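You operate a simulated robot arm through the tools that you are given. There is no shell and no other tool.

Carry out the task below with a simulated robot arm. There is one attempt and no reset: what you move stays moved.

Task
Set the controls near the top of the steel bench. At the end: the right gold knob is turned to 4; the left red ring is turned to loose; the left gold knob is turned to 7; the right red ring is turned to loose; whatever was shut is shut again. Leave all else as you found it, and nothing knocked over.

It is judged by the outcome, as a careful person would: the job done as asked, and still so three seconds after it is handed in. It fails if anything else is knocked over, pushed out of place, dropped, spilled or broken.

Robot
A 7-joint arm with a two-finger parallel gripper, fixed in place. Base frame: the origin is on the floor under the middle of its stand, x ahead of it, y to its left, z up; the work surface is at about z = 0.89. Units: m, degrees, N and s.
With the tool pointing down near the work surface it reaches from about 0.4 to 0.9 m from the base axis. Its first joint turns from -143.0 to 143.0 degrees. Payload 3 kg.
Tool frame: the origin (TCP) lies between the finger pads and is the grasp point; the fingertips stand 0.03 m ahead of it; z points along the fingers, y is the line along which they close. Largest opening 0.094 m; finger width 0.028, thickness 0.01; the body of the gripper, 0.05 by 0.096 m, starts 0.055 m behind the TCP.
Orientation is told as [roll, pitch, yaw] about the base's x, y, z axes, in that order, counted from this pose: with the fingers straight down and closing along the base's y, the tool's x points along the base's -x, its y along +y and its z along -z.

Tools
- The arm moves only by the tool servo_tool. Its argument "rows" is a list that holds one entry, the list of rows, each a list of 7 numbers: the gripper command, from -1 (fully open) to 1 (shut), values between in proportion, then the shift along the tool's x, y, z in m, then the turn, a rotation vector about the tool's x, y, z in degrees. In form: [[[grip, dx, dy, dz, rx, ry, rz], ...]]. A call has 1 to 20 rows; each row shifts and turns the commanded pose from where the row before left it, along the tool's axes as they then stand. A row lasts 0.2 s, in which the tool goes at most 0.05 m and 8.6 degrees; a call with a longer step from one row to the next is refused whole, and so is a gripper value outside its range. Where a pose cannot be reached the arm comes as near as it can. A force on the tool above 40 N (or 10 N above the force at the start of the call, whichever is more), or a blocked arm, ends the call early, and 0.2 s more pass. The fingers move at their own pace (about 0.072 m/s each) and stop on an object; they squeeze with about 30 N. The grip force told is the motor's: it shows also when the fingers shut on nothing. Time passes only in rows, and 0.2 s behind the last, so rows that do not move let the fingers close. The reply holds the time, the measured pose of the TCP, the force on the tool along the base axes, the opening and the grip force, in the units named above and with some noise, with the torque about the TCP (base axes, N m) and any sound that the robot's microphone picked up.
- Cameras (640 x 400 px; columns grow to the right, rows downward): "scene" is fixed at [0.0507, 0.6502, 1.6234]; the picture's right is [-0.81, -0.58, 0.00], its down [-0.28, 0.39, -0.88] and it looks along [0.51, -0.71, -0.48] (base axes); focal length 353 px, centre (320, 200). "wrist" rides on the gripper at [0.076, 0.014, -0.102] in the tool frame; the picture's right is [-0.18, 0.98, 0.00], its down [-0.75, -0.14, -0.64] and it looks along [-0.63, -0.12, 0.77] (tool axes); focal length 243 px, centre (320, 200). There is no depth. A picture from a camera that has moved, and an enlarged one, comes with that camera's place and axes in the base frame and with its lens.
- grab_frame(camera): a new picture of that camera. No time passes.
- enlarge(camera, box): a new picture of the part [left, top, right, bottom] of that camera's present view, enlarged. No time passes.
- job_done(): hands the job in; it is judged then, once.

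Places have to be worked out from the pictures, the camera data and where the tool is seen. Open the gripper and draw the arm clear of the work before you hand the job in, unless the task says otherwise.

The tools are called after "Emit:" as a command line: name --argument value ..., lists and objects as JSON in quotes. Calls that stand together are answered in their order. servo_tool: Moves the arm, as the interface text tells. Its arguments: {"type":"object","properties":{"rows":{"type":"array","items":{"type":"array","items":{"type":"array","items":{"type":"number"}}}}},"required":["rows"]} The other tools are called the same way: grab_frame (camera) takes a picture; enlarge (camera, box) takes an enlarged picture of a part of a camera's view; job_done () hands the job in.

At the start:

```text
time_s: 0.0
tool_pos: [0.4063, 0.1952, 1.3477]
tcp_rot: [0.0, 0.0, 0.0]
ft_force: [-1.1, -0.4, 0.0]
moment: [-0.02, 0.0, 0.0]
finger_gap: 0.0939
grip_force: 0.0
```

scene: 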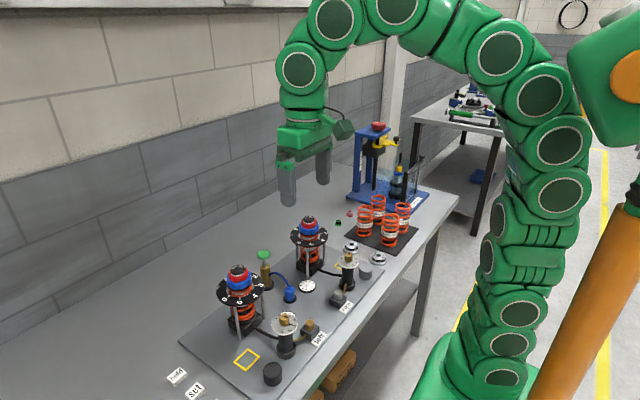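
wrist: 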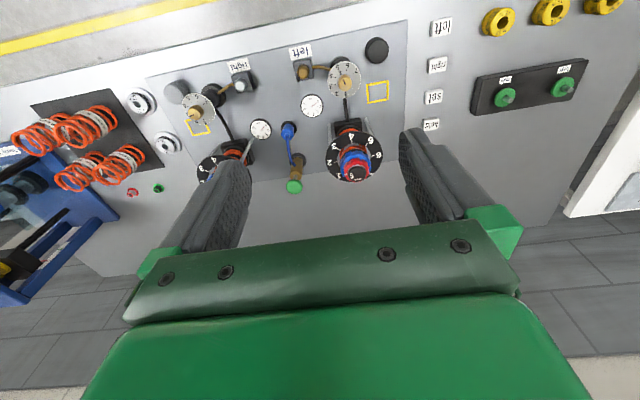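

I'll start by looking at the bench closely in enlarged pictures from both cameras.

Emit:
enlarge --camera "scene" --box '[170, 200, 410, 400]'

Emit:
enlarge --camera "wrist" --box '[120, 20, 420, 210]'

Emit:
enlarge --camera "wrist" --box '[270, 30, 410, 120]'

Emit:
enlarge --camera "wrist" --box '[140, 50, 280, 140]'

Emit:
enlarge --camera "wrist" --box '[420, 0, 640, 140]'

```text
2.00 times, centred on (290, 300) of scene
camera zoom: at [0.0507, 0.6502, 1.6234], right [-0.81, -0.58, 0.0], down [-0.28, 0.39, -0.88], along [0.51, -0.71, -0.48], focal length 706 px, centre (380, 0)
```

zoom: 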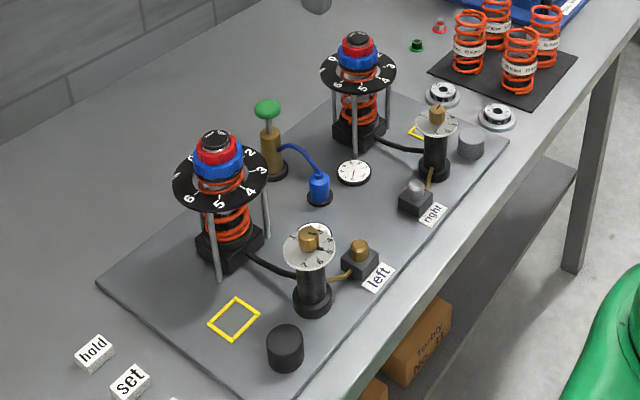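

```text
2.11 times, centred on (270, 115) of wrist
camera zoom: at [0.328, 0.209, 1.4509], right [0.18, 0.98, 0.0], down [0.75, -0.14, 0.64], along [0.63, -0.12, -0.77], focal length 511 px, centre (425, 379)
```

zoom: 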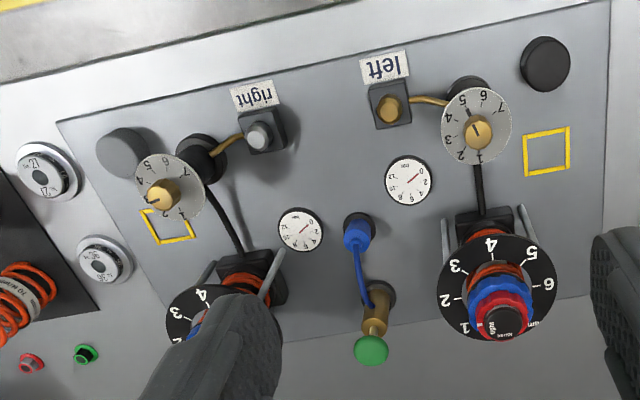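

```text
4.44 times, centred on (340, 75) of wrist
camera zoom: at [0.328, 0.209, 1.4509], right [0.18, 0.98, 0.0], down [0.75, -0.14, 0.64], along [0.63, -0.12, -0.77], focal length 1078 px, centre (231, 756)
```

zoom: 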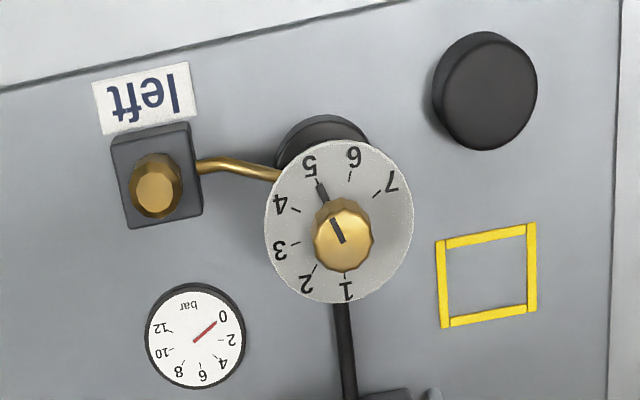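

```text
4.44 times, centred on (210, 95) of wrist
camera zoom: at [0.328, 0.209, 1.4509], right [0.18, 0.98, 0.0], down [0.75, -0.14, 0.64], along [0.63, -0.12, -0.77], focal length 1078 px, centre (809, 667)
```

zoom: 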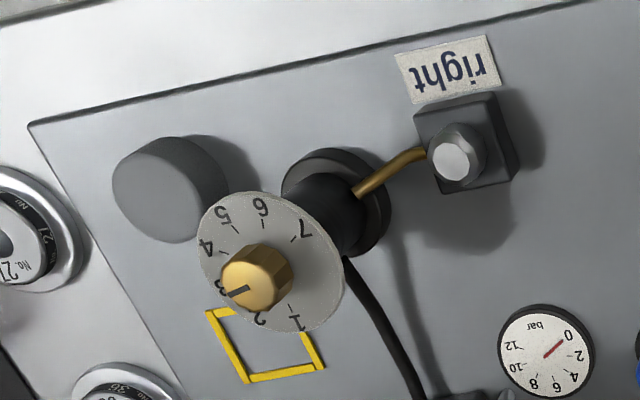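

```text
2.86 times, centred on (530, 70) of wrist
camera zoom: at [0.328, 0.209, 1.4509], right [0.18, 0.98, 0.0], down [0.75, -0.14, 0.64], along [0.63, -0.12, -0.77], focal length 693 px, centre (-280, 571)
```

zoom: 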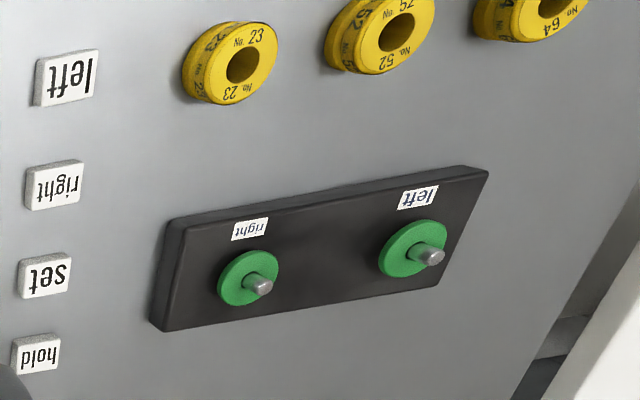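

The left station (toward +y) has its gold knob at about (0.445, 0.233, 1.01), and its red/blue rings sit at about (0.578, 0.235, 1.07). The right station is near y ≈ -0.04. I'll move sideways at height to look at the right station without the fingers blocking it.

Emit:
servo_tool --rows '[[[-1, 0, -0.045, 0, 0, 0, 0], [-1, 0, -0.045, 0, 0, 0, 0], [-1, 0, -0.045, 0, 0, 0, 0], [-1, 0, -0.045, 0, 0, 0, 0], [-1, 0, -0.045, 0, 0, 0, 0], [-1, 0, 0, 0, 0, 0, 0], [-1, 0, 0, 0, 0, 0, 0]]]'

```text
time_s: 1.6
tool_pos: [0.4042, -0.0286, 1.3462]
tcp_rot: [0.0, 0.0, 0.1]
ft_force: [-0.5, -0.1, 1.0]
moment: [0.02, -0.03, 0.02]
finger_gap: 0.094
grip_force: 0.1
```

The arm moved cleanly to y ≈ -0.03. I'll take pictures from here.

Emit:
grab_frame --camera "wrist"

Emit:
grab_frame --camera "scene"

Emit:
enlarge --camera "wrist" --box '[270, 20, 430, 200]'

```text
taken
camera wrist: at [0.327, -0.015, 1.4498], right [0.18, 0.98, 0.0], down [0.75, -0.14, 0.64], along [0.63, -0.12, -0.77], focal length 243 px, centre (320, 200)
```

wrist: 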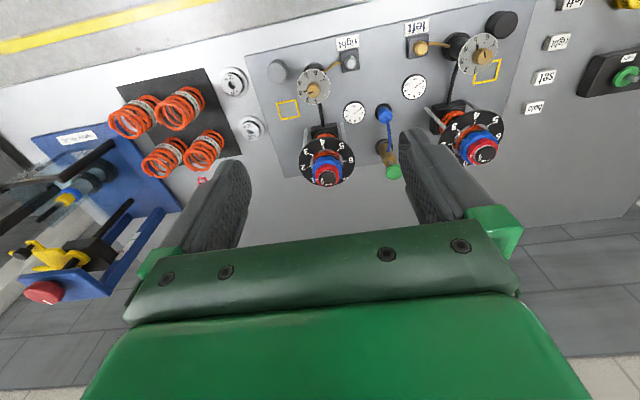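

```text
taken
```

scene: 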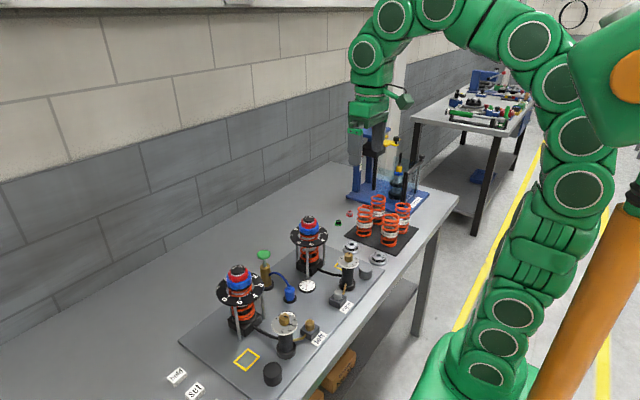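

```text
2.22 times, centred on (350, 110) of wrist
camera zoom: at [0.327, -0.015, 1.4498], right [0.18, 0.98, 0.0], down [0.75, -0.14, 0.64], along [0.63, -0.12, -0.77], focal length 539 px, centre (253, 400)
```

zoom: 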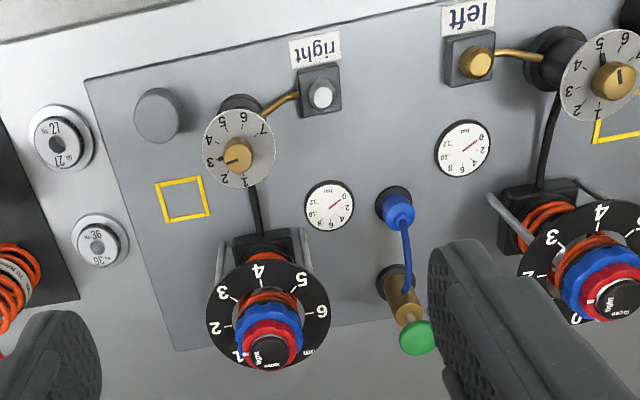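

The black caps on top of the red rings carry text, probably "tight" and "loose". I'll descend to about z = 1.18, still above everything under the gripper, to read the right station properly.

Emit:
servo_tool --rows '[[[-1, 0, 0, 0.045, 0, 0, 0], [-1, 0, 0, 0.045, 0, 0, 0], [-1, 0, 0, 0.045, 0, 0, 0], [-1, 0.005, 0, 0.03, 0, 0, 0], [-1, 0, 0, 0, 0, 0, 0]]]'

```text
time_s: 2.8
tool_pos: [0.4018, -0.0279, 1.1804]
tcp_rot: [-0.1, 0.0, 0.0]
ft_force: [0.9, 0.1, -0.1]
moment: [0.02, 0.0, 0.01]
finger_gap: 0.094
grip_force: 0.0
```

The tool is now at z = 1.18. I'll take close-up pictures of the right knob and right tower.

Emit:
grab_frame --camera "wrist"

Emit:
enlarge --camera "wrist" --box '[240, 40, 420, 160]'

Emit:
enlarge --camera "wrist" --box '[250, 140, 410, 250]'

```text
taken
camera wrist: at [0.3248, -0.0139, 1.2841], right [0.18, 0.98, 0.0], down [0.75, -0.14, 0.64], along [0.63, -0.12, -0.77], focal length 243 px, centre (320, 200)
```

wrist: 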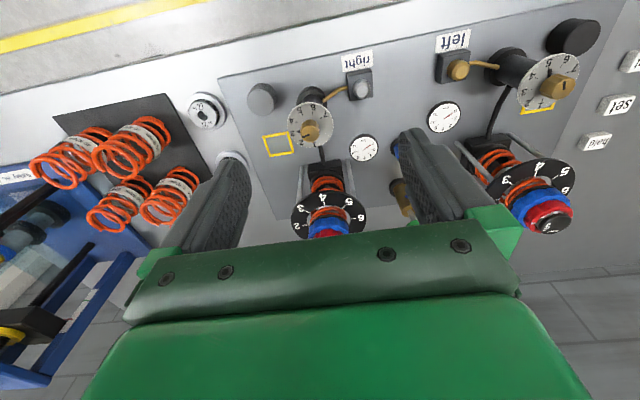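

```text
3.33 times, centred on (330, 100) of wrist
camera zoom: at [0.3248, -0.0139, 1.2841], right [0.18, 0.98, 0.0], down [0.75, -0.14, 0.64], along [0.63, -0.12, -0.77], focal length 809 px, centre (287, 533)
```

zoom: 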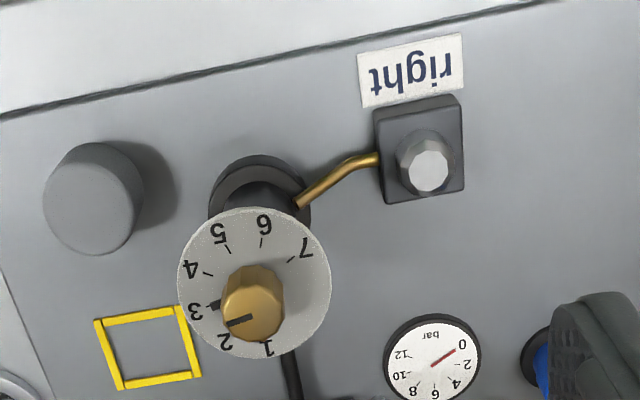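

```text
3.64 times, centred on (330, 195) of wrist
camera zoom: at [0.3248, -0.0139, 1.2841], right [0.18, 0.98, 0.0], down [0.75, -0.14, 0.64], along [0.63, -0.12, -0.77], focal length 882 px, centre (284, 218)
```

zoom: 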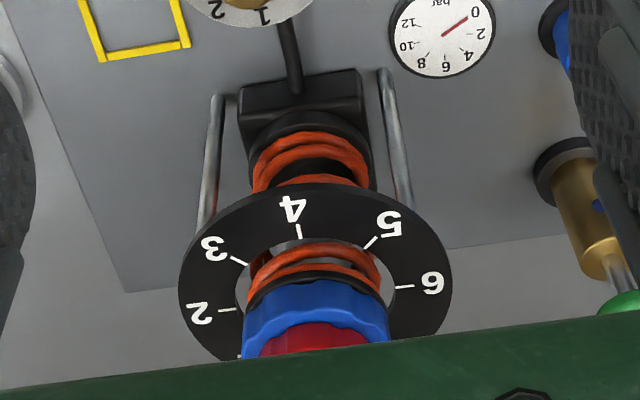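

The right gold knob reads 3 on its 1–7 dial. I'll enlarge the scene camera on both towers and both dials to see whether there is a lock or cover on them.

Emit:
enlarge --camera "scene" --box '[205, 250, 285, 340]'

Emit:
enlarge --camera "scene" --box '[280, 205, 380, 305]'

Emit:
enlarge --camera "scene" --box '[250, 300, 340, 390]'

Emit:
enlarge --camera "scene" --box '[150, 350, 290, 400]'

```text
4.44 times, centred on (245, 295) of scene
camera zoom: at [0.0507, 0.6502, 1.6234], right [-0.81, -0.58, 0.0], down [-0.28, 0.39, -0.88], along [0.51, -0.71, -0.48], focal length 1568 px, centre (653, -222)
```

zoom: 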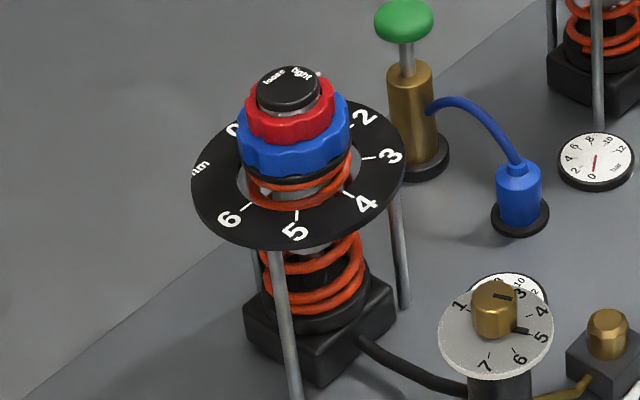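

```text
4.00 times, centred on (330, 255) of scene
camera zoom: at [0.0507, 0.6502, 1.6234], right [-0.81, -0.58, 0.0], down [-0.28, 0.39, -0.88], along [0.51, -0.71, -0.48], focal length 1411 px, centre (280, -20)
```

zoom: 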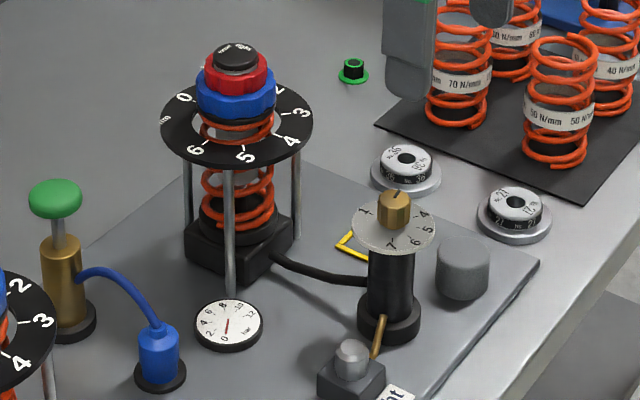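

```text
4.44 times, centred on (295, 345) of scene
camera zoom: at [0.0507, 0.6502, 1.6234], right [-0.81, -0.58, 0.0], down [-0.28, 0.39, -0.88], along [0.51, -0.71, -0.48], focal length 1568 px, centre (431, -444)
```

zoom: 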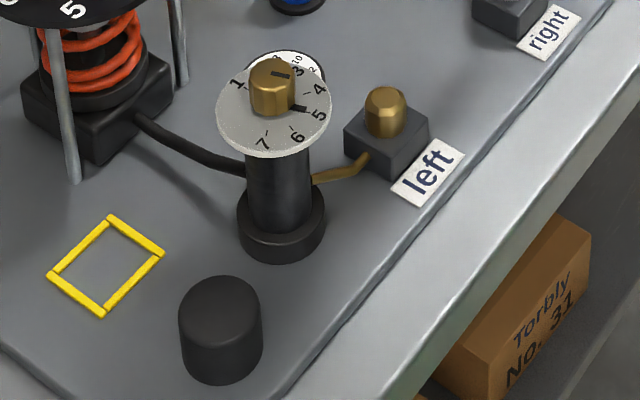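

```text
4.57 times, centred on (220, 375) of scene
camera zoom: at [0.0507, 0.6502, 1.6234], right [-0.81, -0.58, 0.0], down [-0.28, 0.39, -0.88], along [0.51, -0.71, -0.48], focal length 1613 px, centre (777, -600)
```

zoom: 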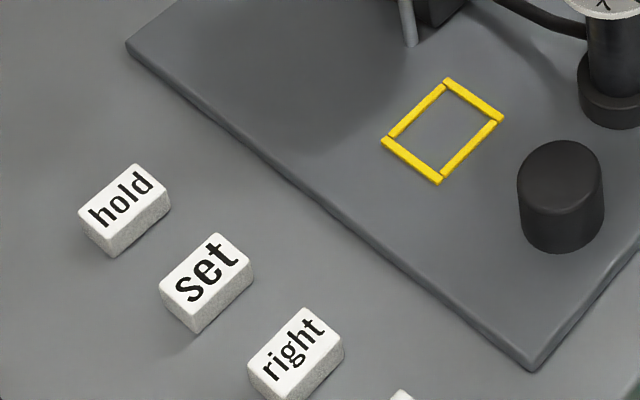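

Each tower has a black cap marked "tight"/"loose" with a tick on the red ring. The knobs are open to access with no cover over them. I'll shift forward at a safe height to look down on the right tower's cap.

Emit:
servo_tool --rows '[[[-1, -0.04, 0, 0, 0, 0, 0], [-1, -0.04, -0.005, 0, 0, 0, 0], [-1, 0, 0, 0, 0, 0, 0]]]'

Emit:
grab_frame --camera "wrist"

Emit:
enlarge --camera "wrist" --box '[250, 70, 410, 210]'

```text
time_s: 3.6
tool_pos: [0.4814, -0.0334, 1.1827]
tcp_rot: [-0.1, 0.1, 0.1]
ft_force: [0.1, 0.2, -0.1]
moment: [0.0, 0.02, 0.02]
finger_gap: 0.0939
grip_force: 0.0
```

```text
taken
camera wrist: at [0.4042, -0.0199, 1.2852], right [0.18, 0.98, 0.0], down [0.75, -0.14, 0.64], along [0.63, -0.12, -0.77], focal length 243 px, centre (320, 200)
```

wrist: 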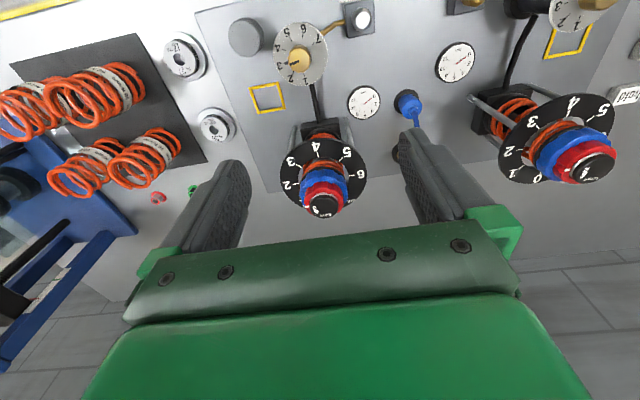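

```text
2.86 times, centred on (330, 140) of wrist
camera zoom: at [0.4042, -0.0199, 1.2852], right [0.18, 0.98, 0.0], down [0.75, -0.14, 0.64], along [0.63, -0.12, -0.77], focal length 693 px, centre (291, 371)
```

zoom: 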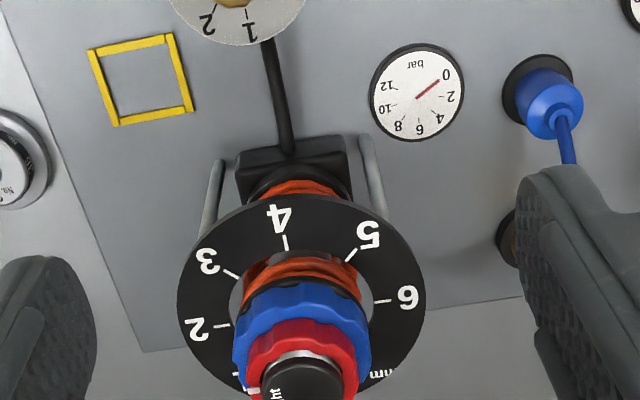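

The cap is at about pixel (325, 205). I'll enlarge it at this spot.

Emit:
enlarge --camera "wrist" --box '[290, 170, 360, 225]'

Emit:
enlarge --camera "wrist" --box '[530, 110, 630, 200]'

```text
7.27 times, centred on (325, 198) of wrist
camera zoom: at [0.4042, -0.0199, 1.2852], right [0.18, 0.98, 0.0], down [0.75, -0.14, 0.64], along [0.63, -0.12, -0.77], focal length 1764 px, centre (284, 218)
```

zoom: 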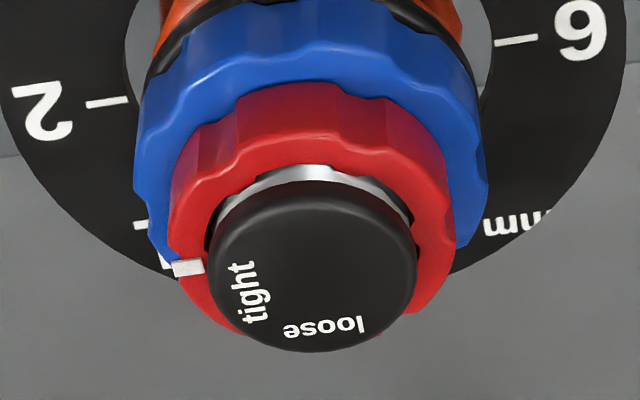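

```text
4.44 times, centred on (580, 155) of wrist
camera zoom: at [0.4042, -0.0199, 1.2852], right [0.18, 0.98, 0.0], down [0.75, -0.14, 0.64], along [0.63, -0.12, -0.77], focal length 1078 px, centre (-836, 400)
```

zoom: 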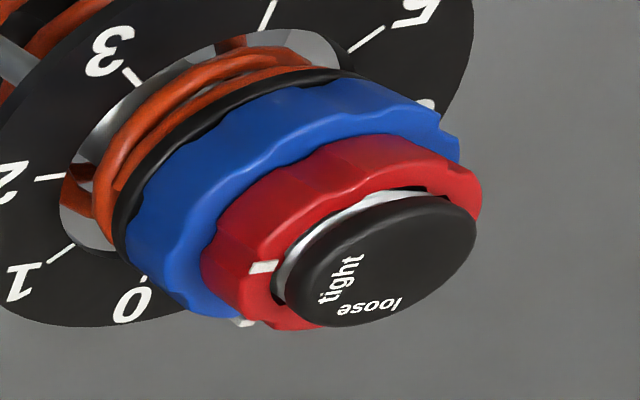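

The tick is at "tight" on both rings. "Loose" lies about 80–90° counter-clockwise as seen from above. Next I'll raise the camera for a second viewpoint, so the heights and positions can be triangulated accurately.

Emit:
servo_tool --rows '[[[-1, -0.02, 0, -0.04, 0, 0, 0], [-1, -0.02, 0, -0.04, 0, 0, 0], [-1, -0.015, 0, -0.035, 0, 0, 0], [-1, 0, 0, 0, 0, 0, 0], [-1, 0, 0, 0, 0, 0, 0]]]'

Emit:
enlarge --camera "wrist" --box '[270, 60, 390, 160]'

Emit:
grab_frame --camera "wrist"

```text
time_s: 4.8
tool_pos: [0.5371, -0.0345, 1.2963]
tcp_rot: [0.0, 0.0, 0.1]
ft_force: [1.5, -0.4, 0.6]
moment: [0.02, 0.01, 0.03]
finger_gap: 0.094
grip_force: 0.0
```

```text
4.00 times, centred on (330, 110) of wrist
camera zoom: at [0.4591, -0.0203, 1.3997], right [0.18, 0.98, 0.0], down [0.75, -0.14, 0.64], along [0.63, -0.12, -0.77], focal length 970 px, centre (280, 560)
```

zoom: 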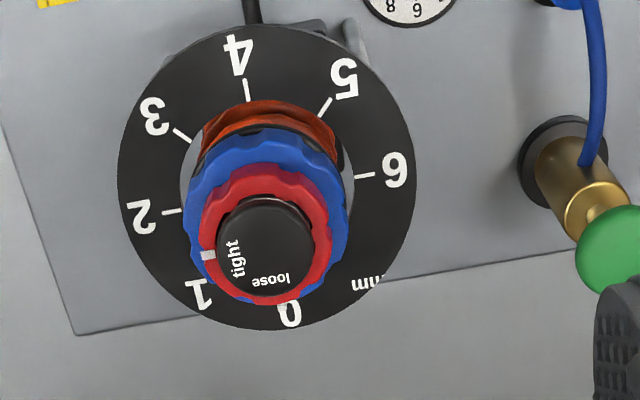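

```text
taken
camera wrist: at [0.4591, -0.0203, 1.3997], right [0.18, 0.98, 0.0], down [0.75, -0.14, 0.64], along [0.63, -0.12, -0.77], focal length 243 px, centre (320, 200)
```

wrist: 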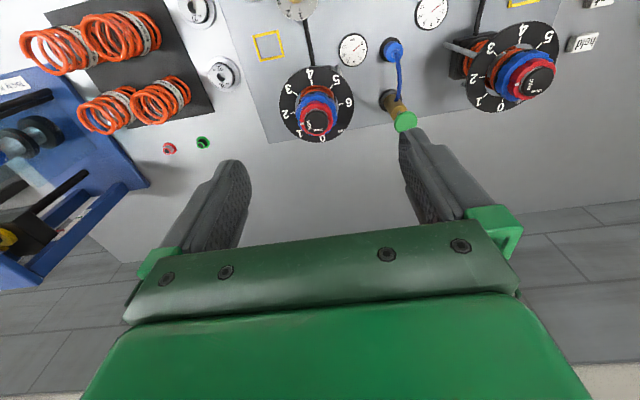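

Triangulating the two views puts the right tower axis at about (0.588, -0.049). Its cap top is at z ≈ 1.078 and the red ring spans about z 1.055–1.070, with a diameter of about 43 mm. I'll move above it and pre-turn the gripper 45° clockwise, so it can turn about 90° counter-clockwise.

Emit:
servo_tool --rows '[[[-1, -0.017, -0.0048, 0.032, 0, 0, 0], [-1, -0.017, -0.0048, 0.032, 0, 0, 0], [-1, -0.017, -0.0049, 0.032, 0, 0, 0], [-1, 0, 0, 0, 0, 0, 7.5], [-1, 0, 0, 0, 0, 0, 7.5], [-1, 0, 0, 0, 0, 0, 7.5], [-1, 0, 0, 0, 0, 0, 7.5], [-1, 0, 0, 0, 0, 0, 7.5], [-1, 0, 0, 0, 0, 0, 7.5], [-1, 0, 0, 0, 0, 0, 0], [-1, 0, 0, 0, 0, 0, 0]]]'

Emit:
grab_frame --camera "wrist"

Emit:
enlarge --camera "wrist" --box '[260, 100, 380, 220]'

```text
time_s: 7.2
tool_pos: [0.5864, -0.0488, 1.2024]
tcp_rot: [-0.1, 0.0, -44.9]
ft_force: [-0.6, 0.3, -0.3]
moment: [0.04, -0.01, 0.01]
finger_gap: 0.094
grip_force: 0.1
```

```text
taken
camera wrist: at [0.542, 0.0148, 1.305], right [0.83, 0.56, 0.0], down [0.43, -0.63, 0.64], along [0.36, -0.53, -0.77], focal length 243 px, centre (320, 200)
```

wrist: 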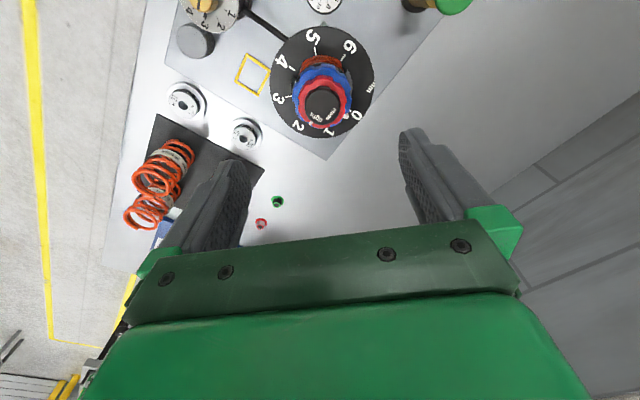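

```text
3.33 times, centred on (320, 160) of wrist
camera zoom: at [0.542, 0.0148, 1.305], right [0.83, 0.56, 0.0], down [0.43, -0.63, 0.64], along [0.36, -0.53, -0.77], focal length 809 px, centre (320, 333)
```

zoom: 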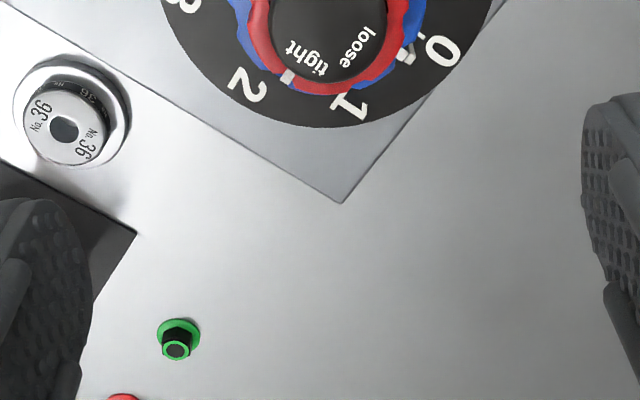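

I'll enlarge the ring so I can compare its image position with the tool axis.

Emit:
enlarge --camera "wrist" --box '[270, 50, 380, 140]'

```text
4.44 times, centred on (325, 95) of wrist
camera zoom: at [0.542, 0.0148, 1.305], right [0.83, 0.56, 0.0], down [0.43, -0.63, 0.64], along [0.36, -0.53, -0.77], focal length 1078 px, centre (298, 667)
```

zoom: 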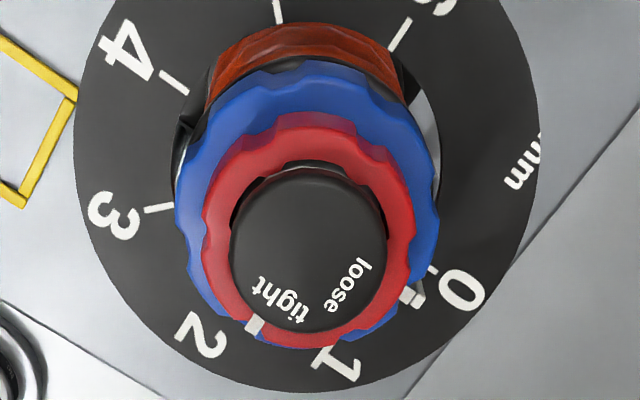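

Relative to the tool axis, the ring axis is about 1.5 mm off along tool -x and 2.2 mm along tool +y. I'll correct that and descend with the fingers open to TCP z ≈ 1.092, which puts the fingertips about 1.062, above the blue ring.

Emit:
servo_tool --rows '[[[-1, -0.0014, 0.0022, 0.03, 0, 0, 0], [-1, 0, 0, 0.04, 0, 0, 0], [-1, 0, 0, 0.03, 0, 0, 0], [-1, 0, 0, 0.0104, 0, 0, 0], [-1, 0, 0, 0, 0, 0, 0]]]'

Emit:
grab_frame --camera "wrist"

Emit:
enlarge --camera "wrist" --box '[230, 100, 430, 230]'

Emit:
enlarge --camera "scene" --box '[270, 180, 370, 290]'

```text
time_s: 8.4
tool_pos: [0.5893, -0.0499, 1.0914]
tcp_rot: [0.0, 0.0, -45.0]
ft_force: [0.0, 0.1, 0.3]
moment: [0.02, -0.06, -0.03]
finger_gap: 0.0941
grip_force: 0.0
```

```text
taken
camera wrist: at [0.5442, 0.0141, 1.1948], right [0.82, 0.57, 0.0], down [0.43, -0.63, 0.64], along [0.36, -0.53, -0.77], focal length 243 px, centre (320, 200)
```

wrist: 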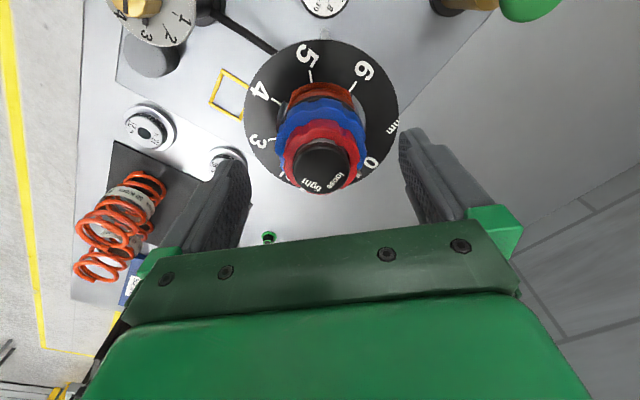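

```text
3.08 times, centred on (330, 165) of wrist
camera zoom: at [0.5442, 0.0141, 1.1948], right [0.82, 0.57, 0.0], down [0.43, -0.63, 0.64], along [0.36, -0.53, -0.77], focal length 746 px, centre (289, 308)
```

zoom: 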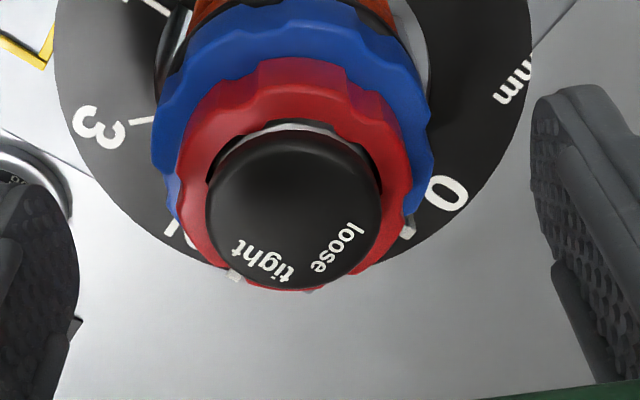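

```text
3.64 times, centred on (320, 235) of scene
camera zoom: at [0.0507, 0.6502, 1.6234], right [-0.81, -0.58, 0.0], down [-0.28, 0.39, -0.88], along [0.51, -0.71, -0.48], focal length 1283 px, centre (320, 73)
```

zoom: 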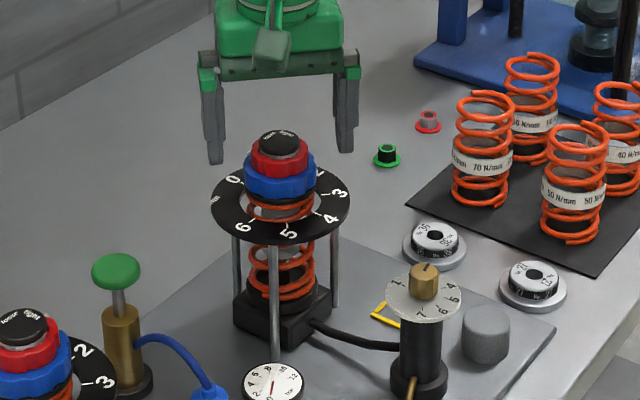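

The fingers are centred on the ring, and I need to know how far they overlap the red ring vertically. I'll enlarge the scene view there.

Emit:
enlarge --camera "scene" --box '[285, 195, 335, 240]'

```text
8.89 times, centred on (310, 218) of scene
camera zoom: at [0.0507, 0.6502, 1.6234], right [-0.81, -0.58, 0.0], down [-0.28, 0.39, -0.88], along [0.51, -0.71, -0.48], focal length 3136 px, centre (409, 44)
```

zoom: 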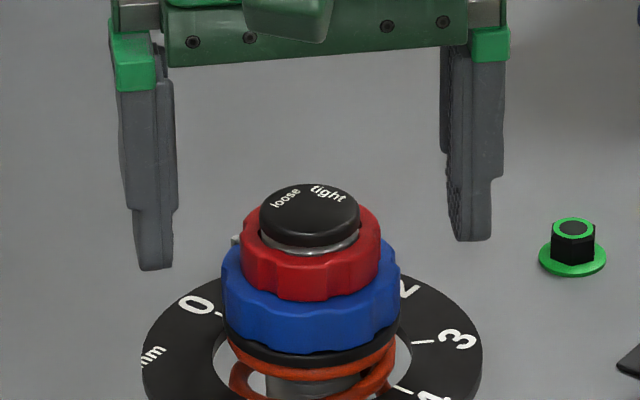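

By the scene view the red ring spans about z 1.05–1.067, so I'll lower 4 mm more and close. The gap will tell what I've gripped: about 44 mm is the red ring, 58 mm blue, 30 mm the cap.

Emit:
servo_tool --rows '[[[-1, 0, 0, 0.004, 0, 0, 0], [-0.2, 0, 0, 0, 0, 0, 0], [-0.2, 0, 0, 0, 0, 0, 0], [1, 0, 0, 0, 0, 0, 0], [1, 0, 0, 0, 0, 0, 0]]]'

Emit:
grab_frame --camera "wrist"

Emit:
enlarge --camera "scene" --box '[285, 195, 335, 240]'

```text
time_s: 9.6
tool_pos: [0.5902, -0.049, 1.0875]
tcp_rot: [-0.1, 0.1, -44.9]
ft_force: [6.0, 6.4, -1.0]
moment: [-0.05, -0.06, 0.02]
finger_gap: 0.0458
grip_force: 44.9
```

```text
taken
camera wrist: at [0.5446, 0.0146, 1.1912], right [0.82, 0.57, 0.0], down [0.43, -0.63, 0.64], along [0.36, -0.53, -0.77], focal length 243 px, centre (320, 200)
```

wrist: 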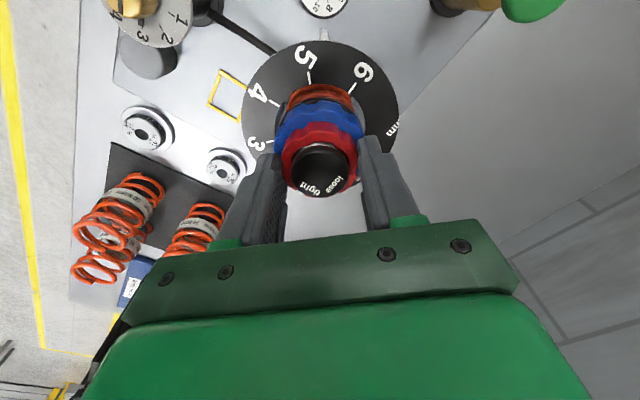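

```text
8.89 times, centred on (310, 218) of scene
camera zoom: at [0.0507, 0.6502, 1.6234], right [-0.81, -0.58, 0.0], down [-0.28, 0.39, -0.88], along [0.51, -0.71, -0.48], focal length 3136 px, centre (409, 44)
```

zoom: 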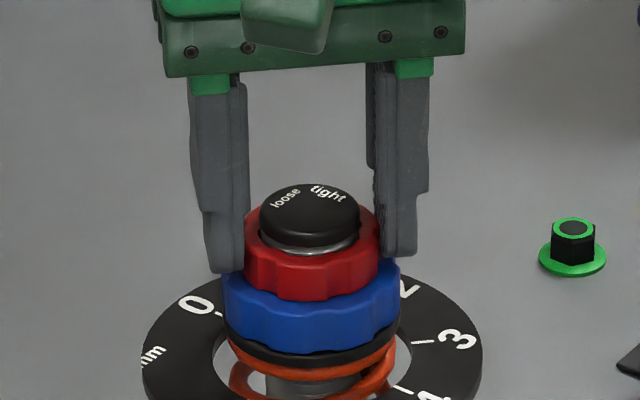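

The gap of 45.8 mm confirms the red ring is gripped, just above the blue one. There's about 9 N of side force toward tool +y, so I'll shift about 1 mm that way to relieve it, then start turning counter-clockwise.

Emit:
servo_tool --rows '[[[1, 0, 0.001, 0, 0, 0, 0], [1, 0, 0, 0, 0, 0, 0]]]'

```text
time_s: 10.2
tool_pos: [0.5893, -0.0484, 1.0889]
tcp_rot: [-0.1, 0.0, -44.9]
ft_force: [-0.8, -6.7, 1.8]
moment: [0.05, -0.08, 0.0]
finger_gap: 0.0458
grip_force: 45.4
```

The force reversed to about -5 N, so I overshot by about 0.4 mm. I'll trim that and turn the first 24° counter-clockwise, watching the force and torque.

Emit:
servo_tool --rows '[[[1, 0, -0.0004, 0, 0, 0, 0], [1, 0, 0, 0, 0, 0, -8], [1, 0, 0, 0, 0, 0, -8], [1, 0, 0, 0, 0, 0, -8], [1, 0, 0, 0, 0, 0, 0]]]'

Emit:
enlarge --camera "scene" --box '[285, 195, 335, 240]'

Emit:
enlarge --camera "wrist" --box '[260, 100, 380, 220]'

```text
time_s: 11.4
tool_pos: [0.5897, -0.0495, 1.0877]
tcp_rot: [-0.1, -0.2, -20.9]
ft_force: [4.8, -32.9, 7.2]
moment: [-0.4, -0.39, -0.03]
finger_gap: 0.0457
grip_force: 45.3
```

```text
8.89 times, centred on (310, 218) of scene
camera zoom: at [0.0507, 0.6502, 1.6234], right [-0.81, -0.58, 0.0], down [-0.28, 0.39, -0.88], along [0.51, -0.71, -0.48], focal length 3136 px, centre (409, 44)
```

zoom: 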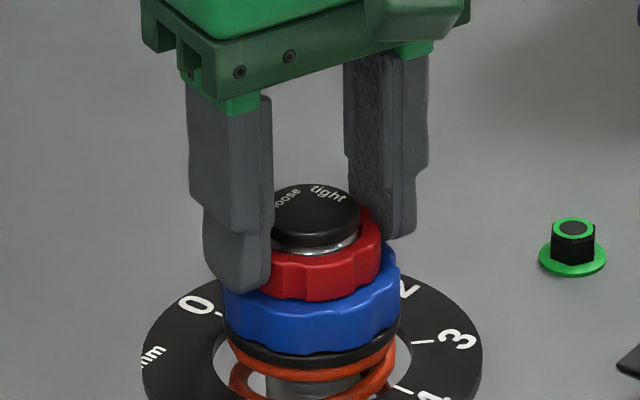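

```text
3.33 times, centred on (320, 160) of wrist
camera zoom: at [0.5221, -0.0088, 1.1906], right [0.52, 0.85, 0.0], down [0.65, -0.4, 0.64], along [0.55, -0.34, -0.77], focal length 809 px, centre (320, 333)
```

zoom: 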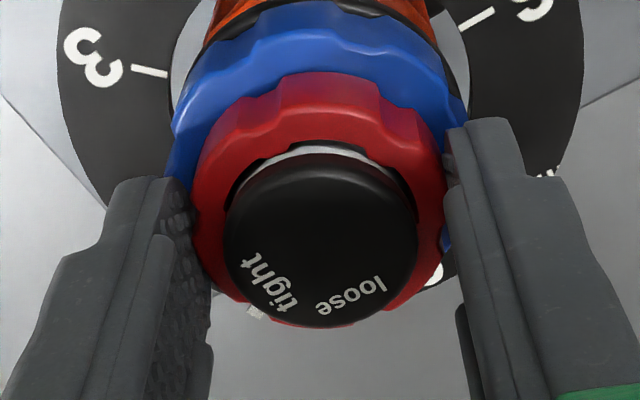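

The tick moved about 25° with the gripper, so the ring is turning. A side force of about -30 N has built up along tool y from slight off-centring, so I'll relieve it before going on.

Emit:
servo_tool --rows '[[[1, 0, -0.0015, 0, 0, 0, 0], [1, 0, 0, 0, 0, 0, 0]]]'

```text
time_s: 12.0
tool_pos: [0.5895, -0.0498, 1.0881]
tcp_rot: [0.1, -0.1, -20.8]
ft_force: [21.1, -11.5, 8.2]
moment: [-0.68, -0.9, -0.01]
finger_gap: 0.0457
grip_force: 44.9
```

Now the remaining force is about -24 N along tool x, so I'll shift 1.5 mm that way.

Emit:
servo_tool --rows '[[[1, -0.0015, 0, 0, 0, 0, 0], [1, 0, 0, 0, 0, 0, 0]]]'

```text
time_s: 12.6
tool_pos: [0.5898, -0.049, 1.0875]
tcp_rot: [0.1, 0.1, -21.0]
ft_force: [3.4, 9.4, 14.4]
moment: [0.19, 0.15, -0.05]
finger_gap: 0.0458
grip_force: 45.0
```

The forces are small again. I'll continue turning another 24° counter-clockwise with a tiny lift to relieve the vertical force.

Emit:
servo_tool --rows '[[[1, 0, 0.0003, -0.0006, 0, 0, 0], [1, 0, 0, 0, 0, 0, -8], [1, 0, 0, 0, 0, 0, -8], [1, 0, 0, 0, 0, 0, -8], [1, 0, 0, 0, 0, 0, 0]]]'

```text
time_s: 13.8
tool_pos: [0.5914, -0.0501, 1.0872]
tcp_rot: [0.0, 0.1, 3.1]
ft_force: [-20.2, 16.0, 2.4]
moment: [0.11, 0.89, -0.01]
finger_gap: 0.0461
grip_force: 45.1
```

The yaw is now +3° with moderate side forces. I'll relieve about 1.2 mm in tool +x and 1 mm in +y.

Emit:
servo_tool --rows '[[[1, 0.0012, 0.001, 0, 0, 0, 0], [1, 0, 0, 0, 0, 0, 0]]]'

Emit:
enlarge --camera "wrist" --box '[260, 100, 380, 220]'

```text
time_s: 14.4
tool_pos: [0.5896, -0.0487, 1.0882]
tcp_rot: [-0.1, -0.1, 2.9]
ft_force: [-4.3, 6.2, -5.9]
moment: [0.46, 0.08, 0.04]
finger_gap: 0.0459
grip_force: 44.7
```

```text
3.33 times, centred on (320, 160) of wrist
camera zoom: at [0.5113, -0.0394, 1.191], right [0.13, 0.99, 0.0], down [0.76, -0.1, 0.64], along [0.64, -0.09, -0.77], focal length 809 px, centre (320, 333)
```

zoom: 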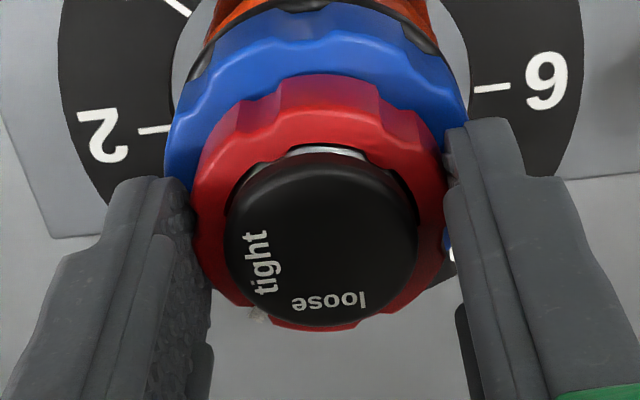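

The tick is now between "tight" and "loose" after 48°. I'll turn another 24°.

Emit:
servo_tool --rows '[[[1, 0.0002, 0.0003, 0, 0, 0, 0], [1, 0, 0, 0, 0, 0, -8], [1, 0, 0, 0, 0, 0, -8], [1, 0, 0, 0, 0, 0, -8], [1, 0, 0, 0, 0, 0, 0]]]'

Emit:
enlarge --camera "wrist" --box '[260, 100, 380, 220]'

Emit:
enlarge --camera "scene" --box '[285, 195, 335, 240]'

```text
time_s: 15.6
tool_pos: [0.5905, -0.0495, 1.0886]
tcp_rot: [-0.1, 0.0, 27.0]
ft_force: [14.9, -11.2, -9.9]
moment: [-0.2, -0.07, -0.01]
finger_gap: 0.0459
grip_force: 44.7
```

```text
3.33 times, centred on (320, 160) of wrist
camera zoom: at [0.514, -0.0717, 1.1913], right [-0.28, 0.96, 0.0], down [0.73, 0.22, 0.64], along [0.62, 0.18, -0.77], focal length 809 px, centre (320, 333)
```

zoom: 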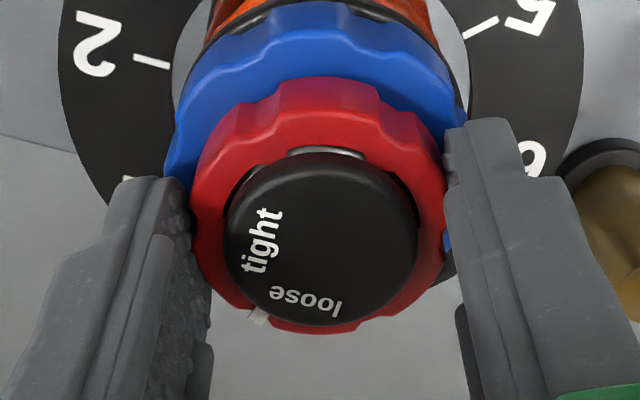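

```text
8.89 times, centred on (310, 218) of scene
camera zoom: at [0.0507, 0.6502, 1.6234], right [-0.81, -0.58, 0.0], down [-0.28, 0.39, -0.88], along [0.51, -0.71, -0.48], focal length 3136 px, centre (409, 44)
```

zoom: 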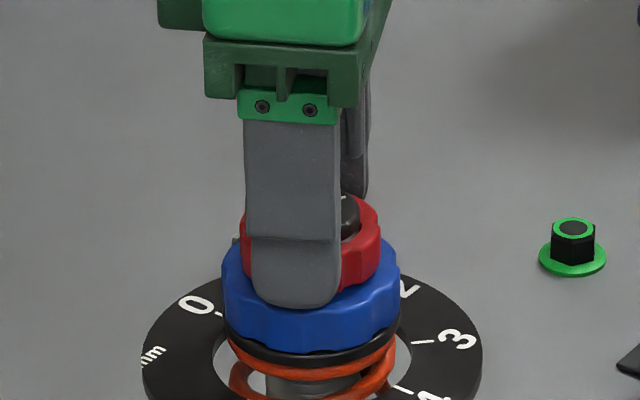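

The tick is approaching "loose". I estimate 12–16° remain, so I'll relieve the side force and turn 14° more.

Emit:
servo_tool --rows '[[[1, -0.0005, -0.001, 0.0005, 0, 0, 0], [1, 0, 0, 0, 0, 0, -7], [1, 0, 0, 0, 0, 0, -7], [1, 0, 0, 0, 0, 0, 0]]]'

Emit:
enlarge --camera "wrist" --box '[260, 100, 380, 220]'

```text
time_s: 16.6
tool_pos: [0.5903, -0.0498, 1.088]
tcp_rot: [0.1, 0.0, 41.0]
ft_force: [-6.6, -1.4, 0.2]
moment: [-0.3, 0.12, 0.02]
finger_gap: 0.0457
grip_force: 44.7
```

```text
3.33 times, centred on (320, 160) of wrist
camera zoom: at [0.5216, -0.0892, 1.1911], right [-0.51, 0.86, 0.0], down [0.66, 0.39, 0.64], along [0.55, 0.33, -0.77], focal length 809 px, centre (320, 333)
```

zoom: 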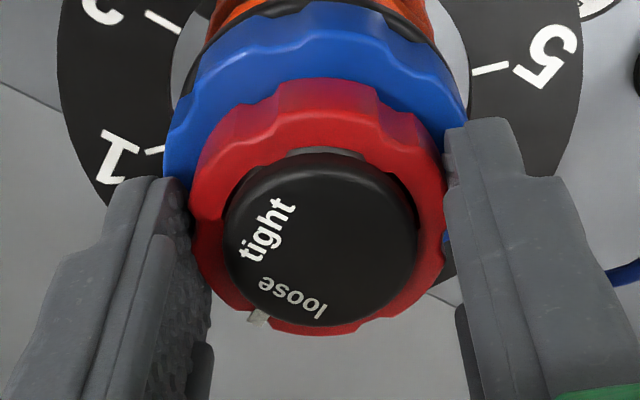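

The tick is now within about 3–4° of the centre of "loose", compared with how it originally sat at "tight". I'll turn 3.5° more, then open and rise to check.

Emit:
servo_tool --rows '[[[1, 0, 0, 0, 0, 0, -3.5], [1, 0, 0, 0, 0, 0, 0], [0, 0, 0, 0, 0, 0, 0], [-1, 0, 0, 0, 0, 0, 0], [-1, 0, 0, 0, 0, 0, 0], [-1, 0, 0, 0, 0, 0, 0], [-1, 0, 0, -0.03, 0, 0, 0], [-1, 0, 0, -0.04, 0, 0, 0], [-1, 0, 0, -0.04, 0, 0, 0], [-1, 0, 0, 0, 0, 0, 0]]]'

Emit:
grab_frame --camera "wrist"

Emit:
enlarge --camera "wrist" --box '[270, 50, 380, 140]'

Emit:
enlarge --camera "scene" --box '[285, 195, 335, 240]'

```text
time_s: 18.8
tool_pos: [0.5905, -0.0506, 1.1978]
tcp_rot: [0.0, 0.0, 44.6]
ft_force: [-0.3, -0.4, -0.3]
moment: [0.02, -0.01, 0.0]
finger_gap: 0.0943
grip_force: 0.0
```

```text
taken
camera wrist: at [0.5245, -0.0935, 1.3002], right [-0.56, 0.83, 0.0], down [0.64, 0.43, 0.64], along [0.53, 0.36, -0.77], focal length 243 px, centre (320, 200)
```

wrist: 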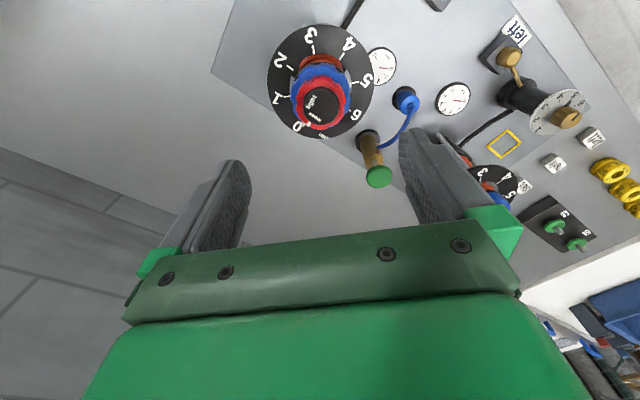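

```text
4.44 times, centred on (325, 95) of wrist
camera zoom: at [0.5245, -0.0935, 1.3002], right [-0.56, 0.83, 0.0], down [0.64, 0.43, 0.64], along [0.53, 0.36, -0.77], focal length 1078 px, centre (298, 667)
```

zoom: 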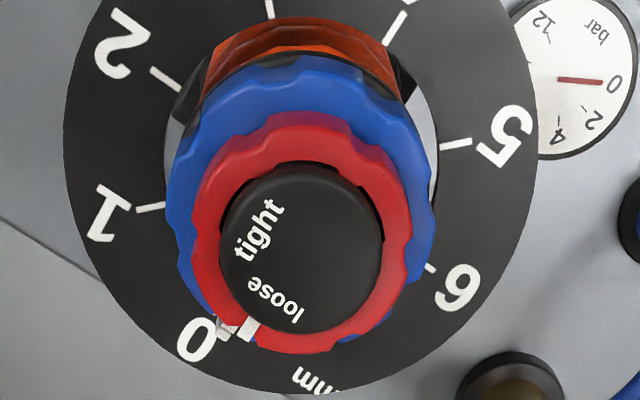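

```text
8.89 times, centred on (310, 218) of scene
camera zoom: at [0.0507, 0.6502, 1.6234], right [-0.81, -0.58, 0.0], down [-0.28, 0.39, -0.88], along [0.51, -0.71, -0.48], focal length 3136 px, centre (409, 44)
```

zoom: 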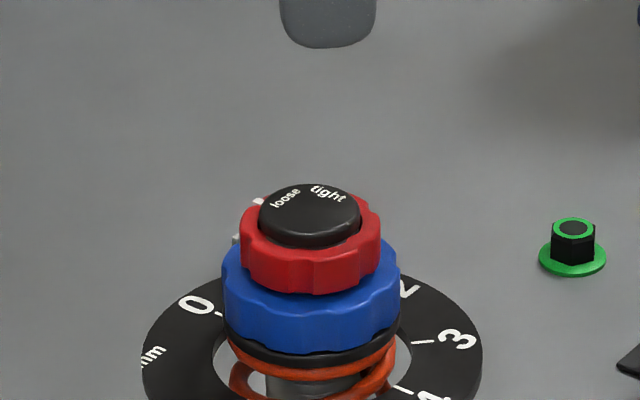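

The right red ring's tick now lines up with "loose", just as it lined up with "tight" before, and the blue ring still points at 0. Next I'll bring yaw back to 0 and move back over the right gold knob to view it.

Emit:
servo_tool --rows '[[[-1, 0, 0, 0, 0, 0, 7.43], [-1, 0, 0, 0, 0, 0, 7.43], [-1, 0, 0, 0, 0, 0, 7.43], [-1, 0, 0, 0, 0, 0, 7.43], [-1, 0, 0, 0, 0, 0, 7.43], [-1, 0, 0, 0, 0, 0, 7.43], [-1, 0.04, 0, 0, 0, 0, 0], [-1, 0.04, 0, 0, 0, 0, 0], [-1, 0.04, 0.004, 0, 0, 0, 0], [-1, 0.03, 0.004, 0, 0, 0, 0], [-1, 0, 0, 0, 0, 0, 0]]]'

Emit:
grab_frame --camera "wrist"

Emit:
enlarge --camera "wrist" --box '[260, 40, 380, 130]'

```text
time_s: 21.2
tool_pos: [0.4401, -0.0415, 1.1961]
tcp_rot: [0.0, 0.1, -0.1]
ft_force: [0.0, 0.3, 0.1]
moment: [0.04, -0.01, -0.01]
finger_gap: 0.0939
grip_force: 0.0
```

```text
taken
camera wrist: at [0.3621, -0.0267, 1.2998], right [0.19, 0.98, 0.0], down [0.75, -0.14, 0.64], along [0.63, -0.12, -0.77], focal length 243 px, centre (320, 200)
```

wrist: 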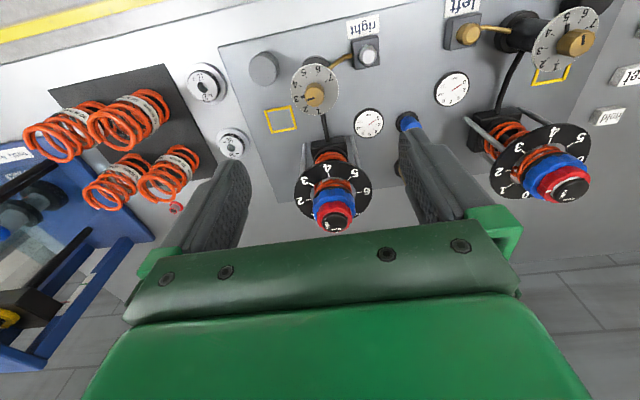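

```text
4.44 times, centred on (320, 85) of wrist
camera zoom: at [0.3621, -0.0267, 1.2998], right [0.19, 0.98, 0.0], down [0.75, -0.14, 0.64], along [0.63, -0.12, -0.77], focal length 1078 px, centre (320, 711)
```

zoom: 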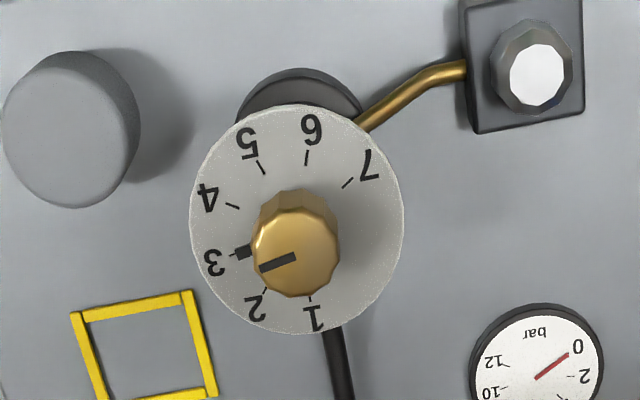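

The dial numbers are spaced 40° apart and increase clockwise from above, so 3→4 needs 40° clockwise. I estimate the knob axis at about (0.448, -0.049), and I'll move closer above it for a second view to get its height.

Emit:
servo_tool --rows '[[[-1, -0.004, -0.0035, 0.03, 0, 0, 0], [-1, -0.0045, -0.004, 0.036, 0, 0, 0], [-1, 0, 0, 0, 0, 0, 0]]]'

Emit:
enlarge --camera "wrist" --box '[250, 60, 390, 180]'

Emit:
enlarge --camera "scene" --box '[320, 210, 380, 270]'

```text
time_s: 22.0
tool_pos: [0.4473, -0.0489, 1.1321]
tcp_rot: [0.0, 0.0, 0.0]
ft_force: [0.0, -0.2, -0.5]
moment: [0.0, -0.02, 0.01]
finger_gap: 0.094
grip_force: 0.1
```

```text
3.33 times, centred on (320, 120) of wrist
camera zoom: at [0.3695, -0.0346, 1.2349], right [0.18, 0.98, 0.0], down [0.75, -0.14, 0.64], along [0.63, -0.12, -0.77], focal length 809 px, centre (320, 467)
```

zoom: 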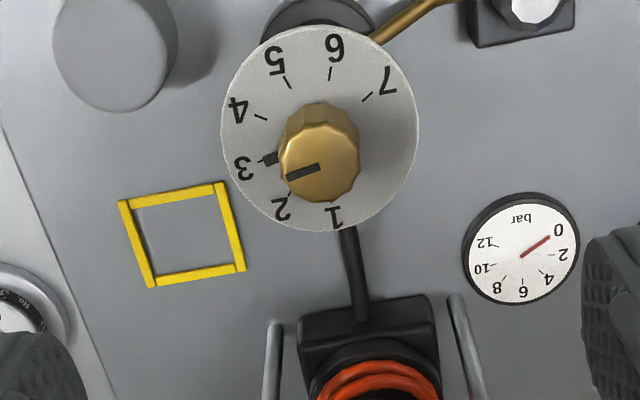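

```text
6.67 times, centred on (350, 240) of scene
camera zoom: at [0.0507, 0.6502, 1.6234], right [-0.81, -0.58, 0.0], down [-0.28, 0.39, -0.88], along [0.51, -0.71, -0.48], focal length 2352 px, centre (120, -67)
```

zoom: 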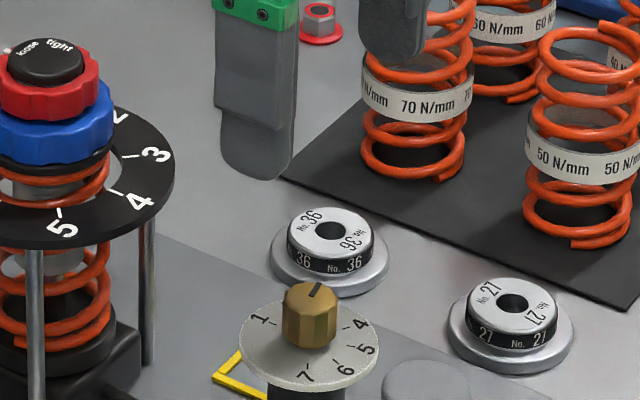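

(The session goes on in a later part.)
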